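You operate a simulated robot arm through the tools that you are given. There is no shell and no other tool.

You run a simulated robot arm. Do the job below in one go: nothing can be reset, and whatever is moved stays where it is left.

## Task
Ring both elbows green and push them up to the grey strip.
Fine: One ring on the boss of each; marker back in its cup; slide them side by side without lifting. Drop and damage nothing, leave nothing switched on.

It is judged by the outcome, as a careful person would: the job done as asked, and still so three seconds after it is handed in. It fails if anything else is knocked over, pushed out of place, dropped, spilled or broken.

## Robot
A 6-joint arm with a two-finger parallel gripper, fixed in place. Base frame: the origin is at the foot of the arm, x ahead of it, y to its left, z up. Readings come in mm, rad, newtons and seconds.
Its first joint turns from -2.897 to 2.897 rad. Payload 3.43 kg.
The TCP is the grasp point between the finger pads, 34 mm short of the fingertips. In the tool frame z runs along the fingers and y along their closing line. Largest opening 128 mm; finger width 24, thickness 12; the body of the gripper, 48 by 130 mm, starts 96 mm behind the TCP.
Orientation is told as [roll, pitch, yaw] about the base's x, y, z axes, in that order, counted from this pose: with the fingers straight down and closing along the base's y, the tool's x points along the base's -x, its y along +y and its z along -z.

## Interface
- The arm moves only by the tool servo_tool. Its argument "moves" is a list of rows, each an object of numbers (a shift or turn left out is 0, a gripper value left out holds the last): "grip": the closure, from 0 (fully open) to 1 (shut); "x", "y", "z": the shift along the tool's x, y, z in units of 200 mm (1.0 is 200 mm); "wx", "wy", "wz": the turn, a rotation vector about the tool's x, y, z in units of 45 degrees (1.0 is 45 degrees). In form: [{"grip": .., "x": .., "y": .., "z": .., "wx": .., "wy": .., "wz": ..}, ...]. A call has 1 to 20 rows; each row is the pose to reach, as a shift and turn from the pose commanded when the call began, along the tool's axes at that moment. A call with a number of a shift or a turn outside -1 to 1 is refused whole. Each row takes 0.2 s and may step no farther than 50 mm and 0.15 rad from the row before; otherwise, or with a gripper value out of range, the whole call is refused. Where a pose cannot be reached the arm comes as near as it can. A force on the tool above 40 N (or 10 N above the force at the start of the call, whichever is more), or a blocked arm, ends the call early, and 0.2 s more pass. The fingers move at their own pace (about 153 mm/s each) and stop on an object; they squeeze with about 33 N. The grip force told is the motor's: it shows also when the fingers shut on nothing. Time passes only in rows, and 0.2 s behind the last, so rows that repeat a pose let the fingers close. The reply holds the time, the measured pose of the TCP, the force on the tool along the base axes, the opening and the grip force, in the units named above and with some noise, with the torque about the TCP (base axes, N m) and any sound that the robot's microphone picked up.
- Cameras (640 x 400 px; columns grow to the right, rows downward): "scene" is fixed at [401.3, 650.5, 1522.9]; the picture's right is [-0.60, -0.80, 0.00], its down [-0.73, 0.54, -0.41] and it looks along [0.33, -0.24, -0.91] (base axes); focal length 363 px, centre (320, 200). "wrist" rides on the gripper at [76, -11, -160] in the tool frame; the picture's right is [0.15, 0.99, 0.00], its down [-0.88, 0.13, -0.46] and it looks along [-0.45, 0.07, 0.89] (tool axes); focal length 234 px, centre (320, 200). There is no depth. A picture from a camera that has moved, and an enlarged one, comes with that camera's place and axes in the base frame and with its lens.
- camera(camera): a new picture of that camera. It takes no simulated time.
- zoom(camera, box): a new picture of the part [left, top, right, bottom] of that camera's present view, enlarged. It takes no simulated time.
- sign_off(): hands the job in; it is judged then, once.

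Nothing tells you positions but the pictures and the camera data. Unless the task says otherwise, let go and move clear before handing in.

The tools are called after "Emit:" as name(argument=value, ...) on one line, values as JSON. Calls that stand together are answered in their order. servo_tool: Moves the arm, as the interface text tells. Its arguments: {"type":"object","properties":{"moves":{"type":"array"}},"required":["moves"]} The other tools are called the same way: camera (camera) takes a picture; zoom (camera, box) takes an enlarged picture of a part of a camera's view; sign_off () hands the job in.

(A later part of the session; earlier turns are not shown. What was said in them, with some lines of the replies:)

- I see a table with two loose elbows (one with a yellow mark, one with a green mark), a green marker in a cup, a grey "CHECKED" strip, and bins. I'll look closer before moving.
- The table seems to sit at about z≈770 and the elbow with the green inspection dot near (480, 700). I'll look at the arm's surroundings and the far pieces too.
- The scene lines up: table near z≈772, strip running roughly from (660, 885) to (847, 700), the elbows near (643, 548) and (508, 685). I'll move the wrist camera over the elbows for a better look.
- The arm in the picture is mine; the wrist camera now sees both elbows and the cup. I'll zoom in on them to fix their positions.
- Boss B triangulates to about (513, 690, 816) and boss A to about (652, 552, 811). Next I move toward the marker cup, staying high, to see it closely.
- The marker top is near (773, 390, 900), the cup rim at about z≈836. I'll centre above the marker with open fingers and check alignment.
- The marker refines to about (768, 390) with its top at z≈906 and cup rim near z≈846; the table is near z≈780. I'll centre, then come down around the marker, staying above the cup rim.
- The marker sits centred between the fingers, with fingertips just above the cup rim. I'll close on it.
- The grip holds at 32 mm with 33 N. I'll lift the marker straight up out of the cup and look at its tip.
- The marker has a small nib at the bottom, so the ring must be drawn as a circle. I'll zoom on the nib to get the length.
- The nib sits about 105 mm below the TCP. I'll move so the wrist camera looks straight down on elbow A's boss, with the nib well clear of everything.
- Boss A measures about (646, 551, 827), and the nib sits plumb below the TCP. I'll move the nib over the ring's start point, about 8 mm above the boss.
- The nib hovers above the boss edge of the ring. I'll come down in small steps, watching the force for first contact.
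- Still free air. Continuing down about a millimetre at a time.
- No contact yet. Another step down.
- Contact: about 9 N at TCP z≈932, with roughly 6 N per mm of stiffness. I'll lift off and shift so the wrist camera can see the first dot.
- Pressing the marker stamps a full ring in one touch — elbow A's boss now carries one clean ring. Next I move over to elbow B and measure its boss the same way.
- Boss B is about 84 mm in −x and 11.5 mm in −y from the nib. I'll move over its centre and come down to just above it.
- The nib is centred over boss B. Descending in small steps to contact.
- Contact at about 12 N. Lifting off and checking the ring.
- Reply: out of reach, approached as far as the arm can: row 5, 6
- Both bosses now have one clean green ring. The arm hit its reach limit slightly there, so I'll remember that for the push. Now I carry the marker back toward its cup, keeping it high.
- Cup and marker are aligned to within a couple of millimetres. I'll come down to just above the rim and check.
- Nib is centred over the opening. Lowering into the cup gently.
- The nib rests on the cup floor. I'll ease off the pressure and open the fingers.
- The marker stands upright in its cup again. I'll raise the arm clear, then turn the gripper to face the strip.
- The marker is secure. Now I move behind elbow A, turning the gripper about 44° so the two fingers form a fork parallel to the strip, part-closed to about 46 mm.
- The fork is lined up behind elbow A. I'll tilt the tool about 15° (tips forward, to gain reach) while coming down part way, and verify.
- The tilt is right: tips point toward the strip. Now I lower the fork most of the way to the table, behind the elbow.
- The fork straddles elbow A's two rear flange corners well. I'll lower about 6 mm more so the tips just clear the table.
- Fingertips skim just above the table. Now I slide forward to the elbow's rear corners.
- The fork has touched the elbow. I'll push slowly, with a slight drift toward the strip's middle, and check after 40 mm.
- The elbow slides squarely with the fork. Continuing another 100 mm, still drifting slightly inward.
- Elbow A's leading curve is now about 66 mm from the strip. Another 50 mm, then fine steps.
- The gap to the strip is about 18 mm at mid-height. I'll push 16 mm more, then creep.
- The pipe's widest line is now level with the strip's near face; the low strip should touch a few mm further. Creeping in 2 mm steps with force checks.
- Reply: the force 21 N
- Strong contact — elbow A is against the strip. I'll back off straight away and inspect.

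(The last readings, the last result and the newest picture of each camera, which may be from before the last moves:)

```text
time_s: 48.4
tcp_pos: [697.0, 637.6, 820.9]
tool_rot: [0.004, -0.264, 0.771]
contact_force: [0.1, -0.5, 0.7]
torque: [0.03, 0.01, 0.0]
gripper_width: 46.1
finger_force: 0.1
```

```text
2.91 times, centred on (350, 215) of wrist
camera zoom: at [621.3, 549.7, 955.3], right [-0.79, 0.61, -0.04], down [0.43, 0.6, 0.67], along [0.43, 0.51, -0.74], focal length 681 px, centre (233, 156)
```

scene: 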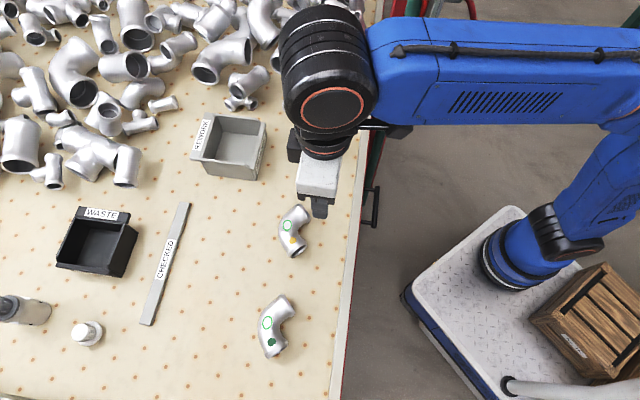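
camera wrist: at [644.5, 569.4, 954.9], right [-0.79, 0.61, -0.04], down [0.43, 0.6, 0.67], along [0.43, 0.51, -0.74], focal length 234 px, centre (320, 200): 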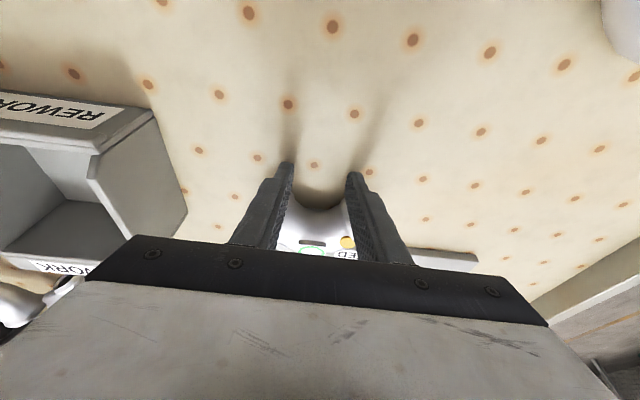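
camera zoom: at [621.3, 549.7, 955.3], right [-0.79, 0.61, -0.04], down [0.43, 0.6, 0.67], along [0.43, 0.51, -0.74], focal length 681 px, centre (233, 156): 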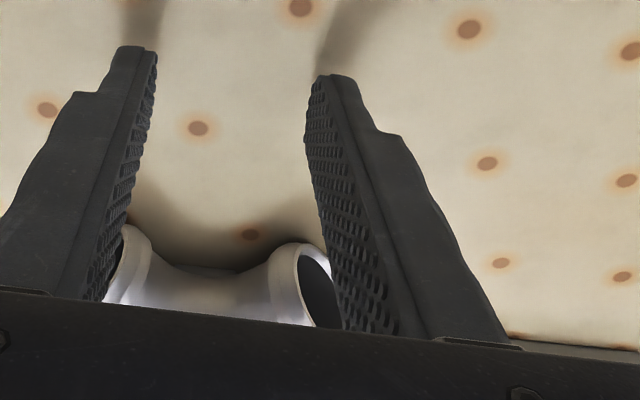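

Elbow A now rests against the strip, and the strip hasn't moved. I'll lift the fork, pull back, and go behind elbow B.

Emit:
servo_tool(moves=[{"x": -0.0518, "z": -0.1932}, {"x": -0.1036, "z": -0.3864}, {"x": 0.0703, "z": -0.433}, {"x": 0.2442, "z": -0.4796}, {"x": 0.4181, "z": -0.5263}, {"x": 0.592, "z": -0.5729}, {"x": 0.7659, "z": -0.6195}, {"x": 0.7659, "y": 0.204, "z": -0.6195}, {"x": 0.7659, "y": 0.408, "z": -0.6195}, {"x": 0.7659, "y": 0.612, "z": -0.6195}, {"x": 0.7659, "y": 0.8165, "z": -0.6195}, {"x": 0.7659, "y": 0.8165, "z": -0.6195}])

Emit:
camera(camera="wrist")

Emit:
camera(camera="scene")

```text
time_s: 51.0
tcp_pos: [450.3, 629.2, 901.4]
tool_rot: [0.004, -0.263, 0.771]
contact_force: [0.3, 0.1, 0.3]
torque: [-0.03, -0.01, 0.0]
gripper_width: 46.1
finger_force: 0.1
```

```text
taken
camera wrist: at [375.7, 541.8, 1035.6], right [-0.79, 0.61, -0.04], down [0.43, 0.6, 0.67], along [0.43, 0.51, -0.74], focal length 234 px, centre (320, 200)
```

wrist: 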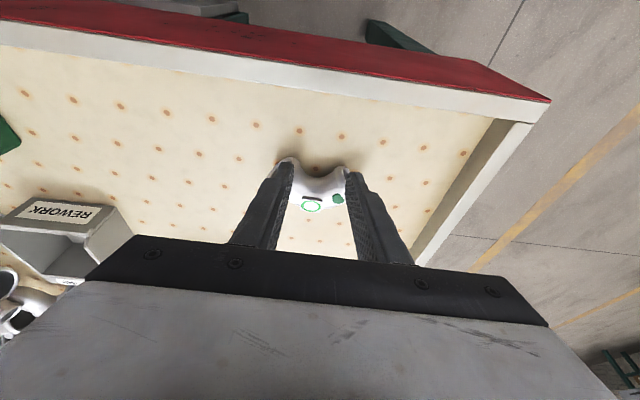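

```text
taken
```

scene: 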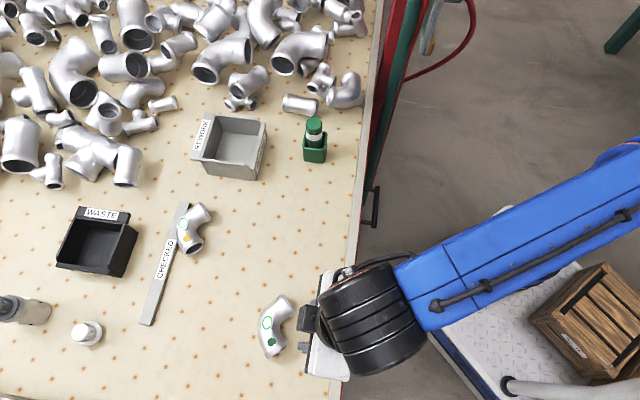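

Elbow A sits at the strip. I'm behind elbow B now; I'll trim sideways a little and lower the fork.

Emit:
servo_tool(moves=[{"x": 0.0324, "y": -0.013, "z": 0.1208}, {"x": 0.0647, "y": -0.013, "z": 0.2415}, {"x": 0.0971, "y": -0.013, "z": 0.3623}, {"x": 0.0971, "y": -0.013, "z": 0.3623}])

Emit:
zoom(camera="wrist", box=[240, 110, 400, 230])

Emit:
zoom(camera="scene", box=[240, 280, 340, 380])

```text
time_s: 52.0
tcp_pos: [453.8, 630.3, 825.0]
tool_rot: [0.001, -0.263, 0.773]
contact_force: [0.0, -0.5, 0.4]
torque: [-0.01, 0.02, 0.01]
gripper_width: 46.0
finger_force: 0.1
```

```text
3.33 times, centred on (320, 170) of wrist
camera zoom: at [379.4, 541.4, 959.9], right [-0.79, 0.61, -0.04], down [0.43, 0.6, 0.67], along [0.43, 0.51, -0.74], focal length 781 px, centre (320, 300)
```

zoom: 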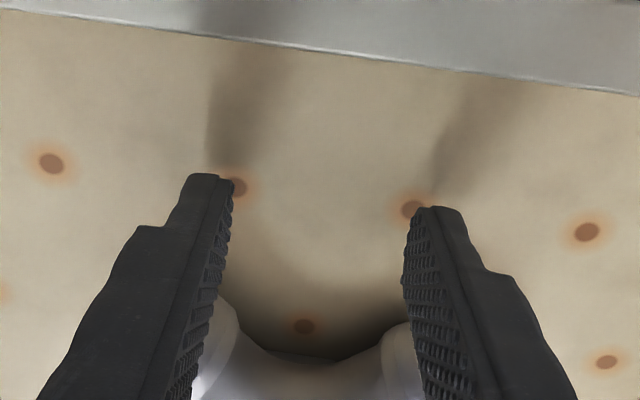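

```text
4.00 times, centred on (290, 330) of scene
camera zoom: at [401.3, 650.5, 1522.9], right [-0.6, -0.8, 0.0], down [-0.73, 0.54, -0.41], along [0.33, -0.24, -0.91], focal length 1451 px, centre (440, -320)
```

zoom: 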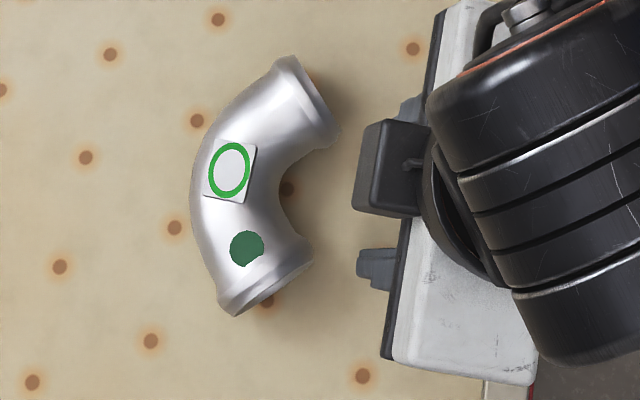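

The fork straddles elbow B's rear corners. Lowering the last few millimetres, then moving up to contact.

Emit:
servo_tool(moves=[{"x": 0.0035, "y": 0.005, "z": 0.0133}, {"x": 0.0071, "y": 0.006, "z": 0.0266}, {"x": 0.0071, "y": 0.006, "z": 0.0266}])

Emit:
servo_tool(moves=[{"x": -0.0386, "z": 0.0104}, {"x": -0.0773, "z": 0.0207}, {"x": -0.0773, "z": 0.0207}])

Emit:
zoom(camera="wrist", box=[240, 110, 400, 230])

Emit:
zoom(camera="scene", box=[240, 280, 340, 380])

```text
time_s: 52.8
tcp_pos: [453.9, 631.8, 820.4]
tool_rot: [0.004, -0.263, 0.771]
contact_force: [-0.4, -0.1, 0.7]
torque: [-0.03, 0.0, -0.01]
gripper_width: 46.0
finger_force: 0.1
```

```text
time_s: 53.6
tcp_pos: [465.9, 640.7, 820.4]
tool_rot: [0.002, -0.263, 0.771]
contact_force: [-0.2, -1.0, 0.2]
torque: [-0.05, 0.0, -0.04]
gripper_width: 46.1
finger_force: 0.4
```

```text
3.33 times, centred on (320, 170) of wrist
camera zoom: at [391.4, 552.8, 955.3], right [-0.79, 0.61, -0.04], down [0.43, 0.6, 0.67], along [0.43, 0.51, -0.74], focal length 781 px, centre (320, 300)
```

zoom: 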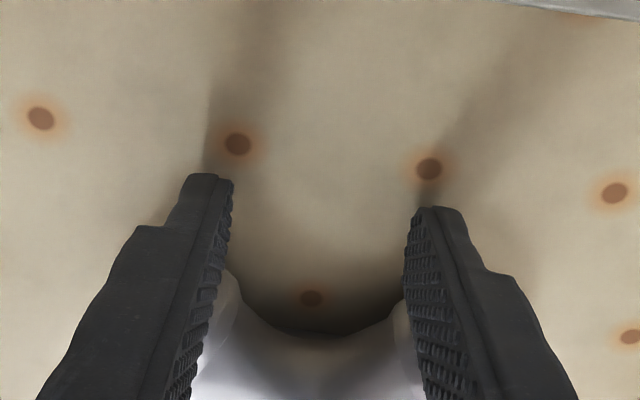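

```text
4.00 times, centred on (290, 330) of scene
camera zoom: at [401.3, 650.5, 1522.9], right [-0.6, -0.8, 0.0], down [-0.73, 0.54, -0.41], along [0.33, -0.24, -0.91], focal length 1451 px, centre (440, -320)
```

zoom: 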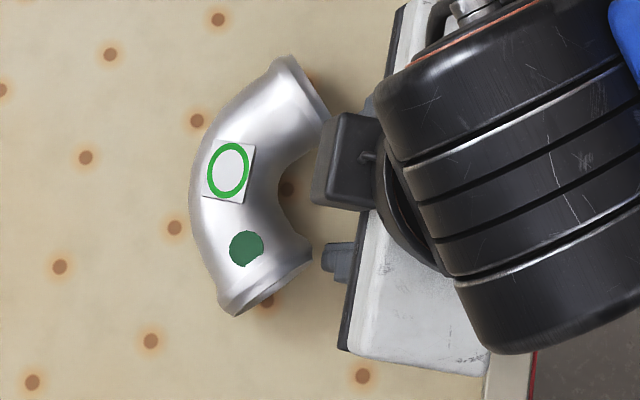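

Contact made with elbow B. Pushing 40 mm slowly with a slight inward drift.

Emit:
servo_tool(moves=[{"x": -0.0386, "y": -0.004, "z": 0.0104}, {"x": -0.0773, "y": -0.008, "z": 0.0207}, {"x": -0.1159, "y": -0.012, "z": 0.0311}, {"x": -0.1546, "y": -0.016, "z": 0.0414}, {"x": -0.1932, "y": -0.021, "z": 0.0518}, {"x": -0.1932, "y": -0.021, "z": 0.0518}])

Emit:
zoom(camera="wrist", box=[240, 110, 400, 230])

Emit:
zoom(camera="scene", box=[130, 220, 340, 380])

```text
time_s: 55.0
tcp_pos: [496.5, 664.0, 821.9]
tool_rot: [0.002, -0.263, 0.771]
contact_force: [-0.7, -1.7, -0.1]
torque: [0.0, 0.04, 0.01]
gripper_width: 46.3
finger_force: 0.4
```

```text
3.33 times, centred on (320, 170) of wrist
camera zoom: at [422.2, 577.0, 956.2], right [-0.79, 0.61, -0.04], down [0.43, 0.6, 0.67], along [0.43, 0.51, -0.74], focal length 781 px, centre (320, 300)
```

zoom: 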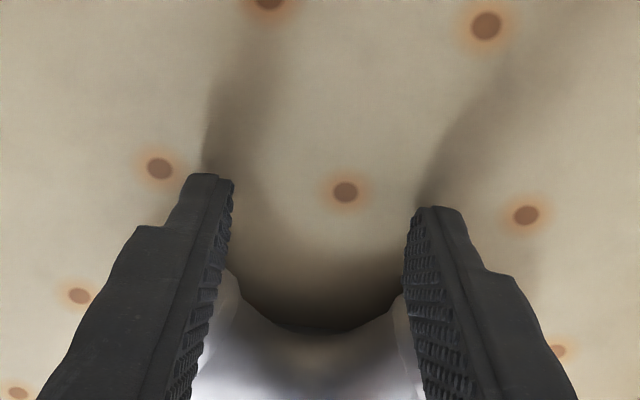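

```text
2.50 times, centred on (235, 300) of scene
camera zoom: at [401.3, 650.5, 1522.9], right [-0.6, -0.8, 0.0], down [-0.73, 0.54, -0.41], along [0.33, -0.24, -0.91], focal length 907 px, centre (532, -50)
```

zoom: 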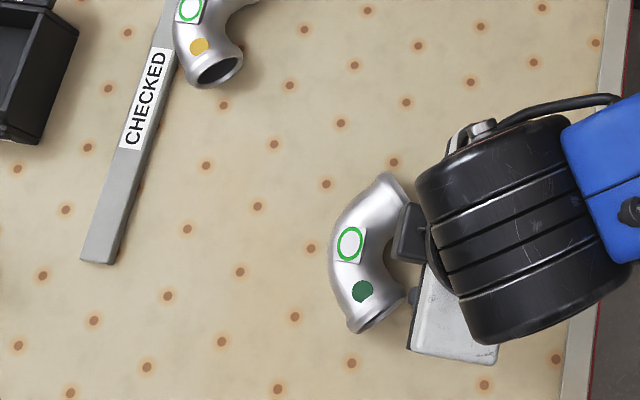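

Emit:
servo_tool(moves=[{"x": -0.0483, "y": -0.0055, "z": 0.013}, {"x": -0.0966, "y": -0.011, "z": 0.0259}, {"x": -0.1449, "y": -0.0165, "z": 0.0389}, {"x": -0.1932, "y": -0.022, "z": 0.0518}, {"x": -0.2415, "y": -0.0275, "z": 0.0648}, {"x": -0.2898, "y": -0.033, "z": 0.0777}, {"x": -0.3381, "y": -0.0385, "z": 0.0907}, {"x": -0.3864, "y": -0.044, "z": 0.1036}, {"x": -0.4347, "y": -0.0495, "z": 0.1166}, {"x": -0.483, "y": -0.055, "z": 0.1295}, {"x": -0.483, "y": -0.055, "z": 0.1295}])

Emit:
zoom(camera="wrist", box=[200, 90, 440, 240])

Emit:
zoom(camera="scene", box=[130, 190, 270, 350])

```text
time_s: 57.4
tcp_pos: [576.0, 727.0, 820.9]
tool_rot: [0.001, -0.264, 0.772]
contact_force: [-1.2, -0.1, 0.6]
torque: [0.02, 0.07, 0.06]
gripper_width: 46.4
finger_force: 0.4
```

```text
2.67 times, centred on (320, 165) of wrist
camera zoom: at [500.9, 639.2, 955.1], right [-0.79, 0.61, -0.04], down [0.43, 0.6, 0.67], along [0.43, 0.51, -0.74], focal length 624 px, centre (320, 293)
```

zoom: 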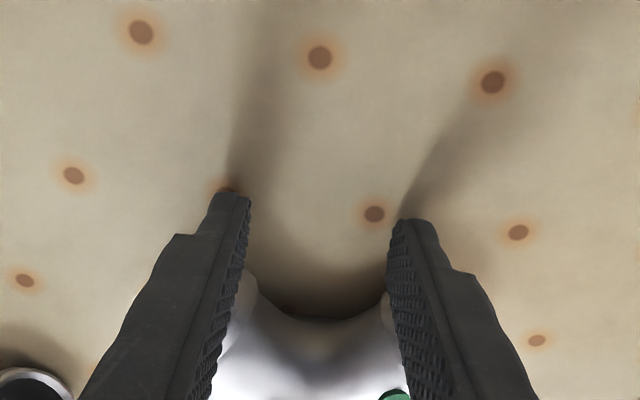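

```text
2.50 times, centred on (200, 270) of scene
camera zoom: at [401.3, 650.5, 1522.9], right [-0.6, -0.8, 0.0], down [-0.73, 0.54, -0.41], along [0.33, -0.24, -0.91], focal length 907 px, centre (620, 25)
```

zoom: 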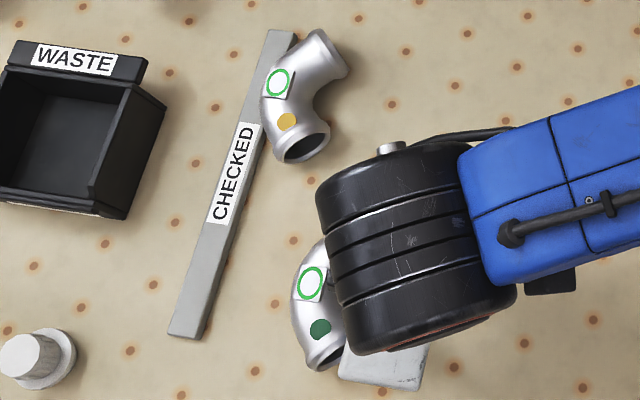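

B tracks well; about 73 mm to go. Another 50 mm.

Emit:
servo_tool(moves=[{"x": -0.0483, "y": -0.005, "z": 0.013}, {"x": -0.0966, "y": -0.01, "z": 0.0259}, {"x": -0.1449, "y": -0.015, "z": 0.0389}, {"x": -0.1932, "y": -0.02, "z": 0.0518}, {"x": -0.2415, "y": -0.025, "z": 0.0648}, {"x": -0.2415, "y": -0.025, "z": 0.0648}])

Emit:
zoom(camera="wrist", box=[200, 90, 440, 240])

Emit:
zoom(camera="scene", box=[130, 220, 230, 340])

```text
time_s: 58.8
tcp_pos: [613.8, 758.5, 819.7]
tool_rot: [0.003, -0.263, 0.771]
contact_force: [-0.2, 0.4, 0.1]
torque: [-0.04, 0.03, 0.03]
gripper_width: 45.9
finger_force: 0.4
```

```text
2.67 times, centred on (320, 165) of wrist
camera zoom: at [539.6, 670.8, 955.1], right [-0.79, 0.61, -0.04], down [0.43, 0.6, 0.67], along [0.43, 0.51, -0.74], focal length 624 px, centre (320, 293)
```

zoom: 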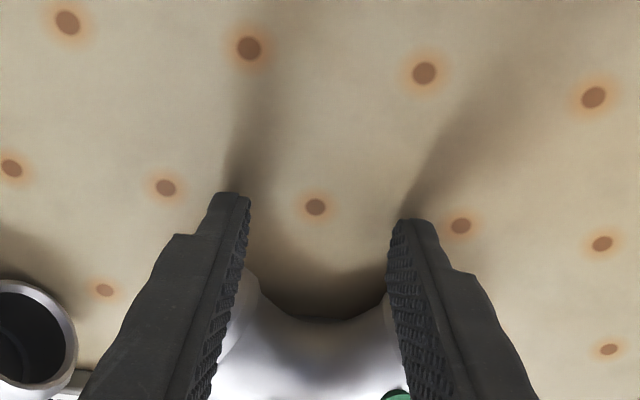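

```text
3.33 times, centred on (180, 280) of scene
camera zoom: at [401.3, 650.5, 1522.9], right [-0.6, -0.8, 0.0], down [-0.73, 0.54, -0.41], along [0.33, -0.24, -0.91], focal length 1209 px, centre (787, -67)
```

zoom: 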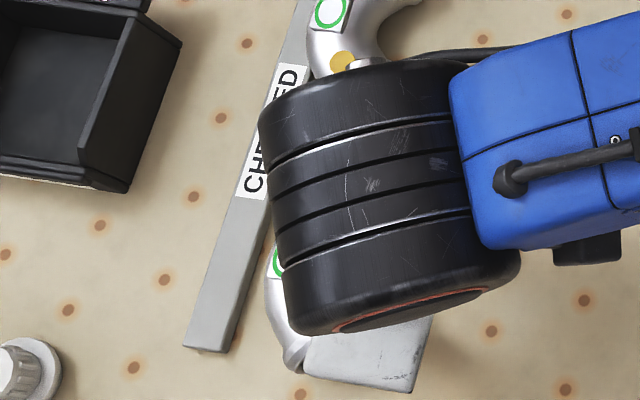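

About 24 mm left. 14 mm more, then creep.

Emit:
servo_tool(moves=[{"x": -0.0193, "y": -0.002, "z": 0.0052}, {"x": -0.0386, "y": -0.004, "z": 0.0104}, {"x": -0.0531, "y": -0.006, "z": 0.0142}, {"x": -0.0676, "y": -0.008, "z": 0.0181}, {"x": -0.0676, "y": -0.008, "z": 0.0181}])

Emit:
servo_tool(moves=[{"x": -0.0097, "z": 0.0026}, {"x": -0.0145, "z": 0.0039}, {"x": -0.0145, "z": 0.0039}])

Emit:
zoom(camera="scene", box=[130, 220, 230, 340])

```text
time_s: 60.0
tcp_pos: [626.0, 768.3, 820.2]
tool_rot: [0.003, -0.263, 0.77]
contact_force: [-1.4, -0.8, -1.6]
torque: [-0.07, 0.01, 0.0]
gripper_width: 46.2
finger_force: 0.4
```

```text
time_s: 60.8
tcp_pos: [627.9, 769.5, 820.6]
tool_rot: [0.004, -0.264, 0.772]
contact_force: [-1.1, -0.6, 0.5]
torque: [0.01, 0.05, 0.03]
gripper_width: 46.2
finger_force: 0.1
```

```text
3.33 times, centred on (180, 280) of scene
camera zoom: at [401.3, 650.5, 1522.9], right [-0.6, -0.8, 0.0], down [-0.73, 0.54, -0.41], along [0.33, -0.24, -0.91], focal length 1209 px, centre (787, -67)
```

zoom: 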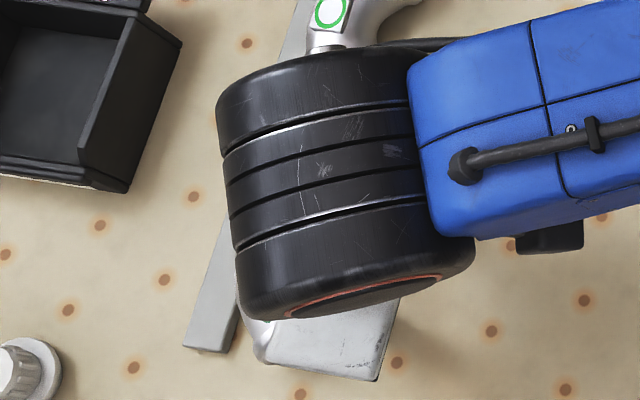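

Emit:
servo_tool(moves=[{"x": -0.0097, "z": 0.0026}, {"x": -0.0097, "z": 0.0026}])

Emit:
servo_tool(moves=[{"x": -0.0072, "z": 0.002}, {"x": -0.0072, "z": 0.002}])

```text
time_s: 61.4
tcp_pos: [630.2, 771.1, 819.8]
tool_rot: [0.003, -0.263, 0.771]
contact_force: [-1.3, -0.3, 0.8]
torque: [0.0, 0.02, 0.01]
gripper_width: 46.2
finger_force: 0.1
```

```text
time_s: 62.0
tcp_pos: [631.3, 771.1, 819.1]
tool_rot: [0.004, -0.264, 0.77]
contact_force: [-1.6, -0.5, -1.4]
torque: [-0.04, 0.04, 0.03]
gripper_width: 46.0
finger_force: 0.0
```

Emit:
servo_tool(moves=[{"x": -0.0072, "z": 0.002}, {"x": -0.0072, "z": 0.002}])

Emit:
servo_tool(moves=[{"x": -0.0048, "z": 0.0013}, {"x": -0.0048, "z": 0.0013}])

```text
time_s: 62.6
tcp_pos: [631.6, 771.7, 819.4]
tool_rot: [0.001, -0.263, 0.772]
contact_force: [-4.4, -7.5, -0.4]
torque: [-0.21, 0.05, -0.13]
gripper_width: 46.2
finger_force: 0.0
```

```text
time_s: 63.2
tcp_pos: [631.7, 772.3, 820.0]
tool_rot: [0.001, -0.264, 0.772]
contact_force: [-15.6, -20.9, 0.4]
torque: [-0.52, 0.31, -0.46]
gripper_width: 46.3
finger_force: 0.1
```

Elbow B is against the strip too. Backing off at once.

Emit:
servo_tool(moves=[{"x": 0.0097, "z": -0.0026}, {"x": 0.0483, "z": -0.013}, {"x": 0.1449, "z": -0.0389}, {"x": 0.29, "z": -0.0777}, {"x": 0.29, "z": -0.0777}])

Emit:
zoom(camera="wrist", box=[200, 90, 440, 280])

Emit:
zoom(camera="scene", box=[130, 180, 270, 340])

```text
time_s: 64.4
tcp_pos: [590.2, 730.7, 822.0]
tool_rot: [0.003, -0.263, 0.771]
contact_force: [0.5, 0.3, 0.5]
torque: [-0.01, -0.05, -0.04]
gripper_width: 46.1
finger_force: 0.0
```

```text
2.11 times, centred on (320, 185) of wrist
camera zoom: at [515.7, 643.0, 957.1], right [-0.79, 0.61, -0.04], down [0.43, 0.6, 0.67], along [0.43, 0.51, -0.74], focal length 493 px, centre (320, 232)
```

zoom: 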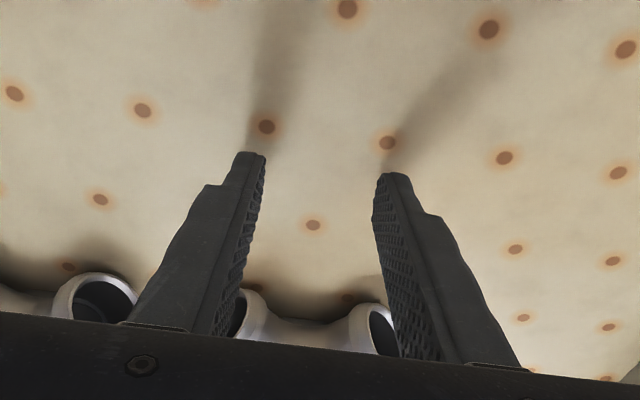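

```text
2.50 times, centred on (200, 260) of scene
camera zoom: at [401.3, 650.5, 1522.9], right [-0.6, -0.8, 0.0], down [-0.73, 0.54, -0.41], along [0.33, -0.24, -0.91], focal length 907 px, centre (620, 50)
```

zoom: 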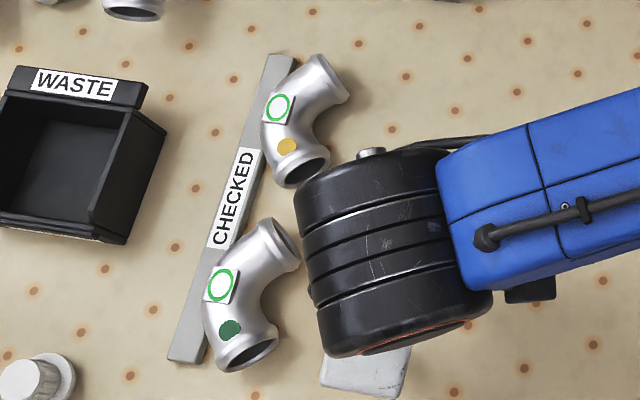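

Both elbows sit side by side against the strip. I'll raise the arm and withdraw to a clear place, then check everything.

Emit:
servo_tool(moves=[{"x": -0.0432, "z": -0.161}, {"x": -0.0863, "z": -0.322}, {"x": -0.1295, "z": -0.483}, {"x": 0.0154, "z": -0.5219}, {"x": 0.1603, "z": -0.5607}, {"x": 0.3052, "z": -0.5996}, {"x": 0.4501, "z": -0.6384}, {"x": 0.595, "z": -0.6773}, {"x": 0.75, "z": -0.77}, {"x": 0.9, "z": -0.87}, {"x": 0.9, "z": -0.87}])

Emit:
camera(camera="scene")

Emit:
zoom(camera="scene", box=[130, 190, 250, 340])

Emit:
zoom(camera="scene", box=[285, 70, 345, 170])

Emit:
camera(camera="wrist")

```text
time_s: 66.8
tcp_pos: [434.6, 582.0, 940.4]
tool_rot: [0.002, -0.263, 0.77]
contact_force: [0.2, 0.7, 0.4]
torque: [-0.02, -0.01, 0.0]
gripper_width: 46.0
finger_force: 0.0
```

```text
taken
```

scene: 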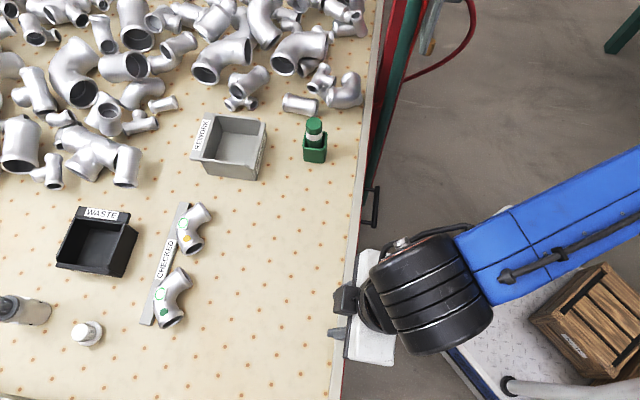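

```text
2.67 times, centred on (190, 265) of scene
camera zoom: at [401.3, 650.5, 1522.9], right [-0.6, -0.8, 0.0], down [-0.73, 0.54, -0.41], along [0.33, -0.24, -0.91], focal length 967 px, centre (667, 27)
```

zoom: 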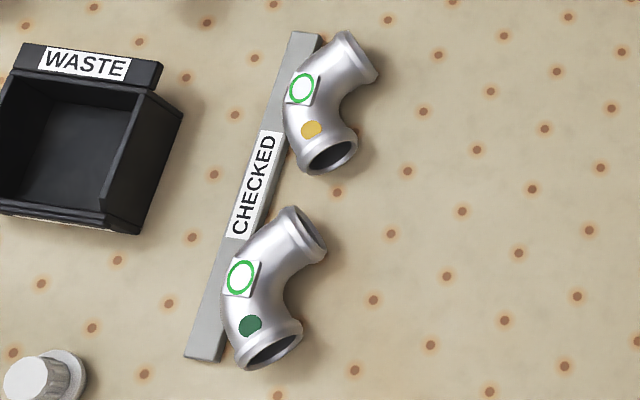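

```text
4.00 times, centred on (315, 120) of scene
camera zoom: at [401.3, 650.5, 1522.9], right [-0.6, -0.8, 0.0], down [-0.73, 0.54, -0.41], along [0.33, -0.24, -0.91], focal length 1451 px, centre (340, 520)
```

zoom: 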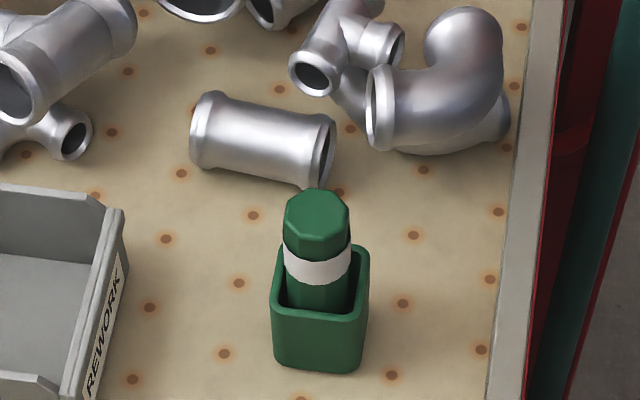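

```text
taken
camera wrist: at [360.9, 493.1, 1075.8], right [-0.79, 0.61, -0.04], down [0.43, 0.6, 0.67], along [0.43, 0.51, -0.74], focal length 234 px, centre (320, 200)
```

wrist: 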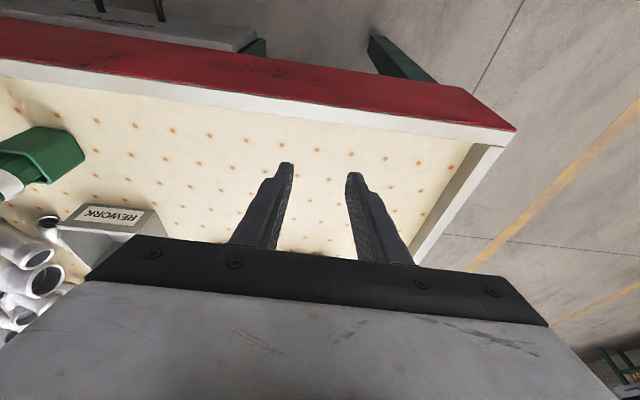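

Emit:
zoom(camera="scene", box=[0, 190, 220, 360])

Emit:
zoom(camera="scene", box=[150, 195, 220, 335])

```text
2.35 times, centred on (110, 275) of scene
camera zoom: at [401.3, 650.5, 1522.9], right [-0.6, -0.8, 0.0], down [-0.73, 0.54, -0.41], along [0.33, -0.24, -0.91], focal length 854 px, centre (814, 24)
```

zoom: 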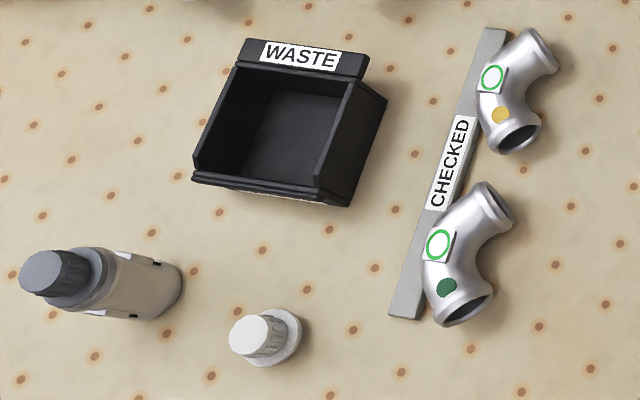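

```text
2.86 times, centred on (185, 265) of scene
camera zoom: at [401.3, 650.5, 1522.9], right [-0.6, -0.8, 0.0], down [-0.73, 0.54, -0.41], along [0.33, -0.24, -0.91], focal length 1036 px, centre (706, 14)
```

zoom: 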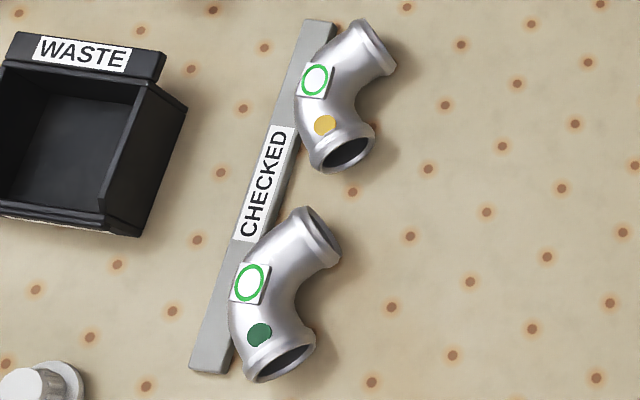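

Both elbows have one clean green ring on the boss and rest side by side against the grey strip, which is where it was at the start. The marker is upright in its cup, nothing else has moved, and the arm is clear, so I'm handing the job in.

Emit:
sign_off()

```text
The job is handed in.
```

Both elbows now have one green ring on the boss. They sit side by side against the grey strip, and I handed the job in.

- **Rings:** pressing the marker once on each boss stamped a full ring, so each elbow was touched only once.
- **Push:** I slid the elbows along the table without lifting them and stopped when each one met the strip. The last step pressed elbow A (yellow dot) with about 21 N and elbow B (green dot) with about 26 N before I backed off. In the pictures the strip had not moved.
- **Placement:** both elbows are a little nearer the middle of the strip than a straight push would have left them, with a small gap between them. Elbow A's outer end may stick out a few millimetres past the end of the strip.
- **Marker and surroundings:** the marker is upright in its cup. The last pictures show nothing else moved, dropped or knocked over, and the arm is clear of the parts.
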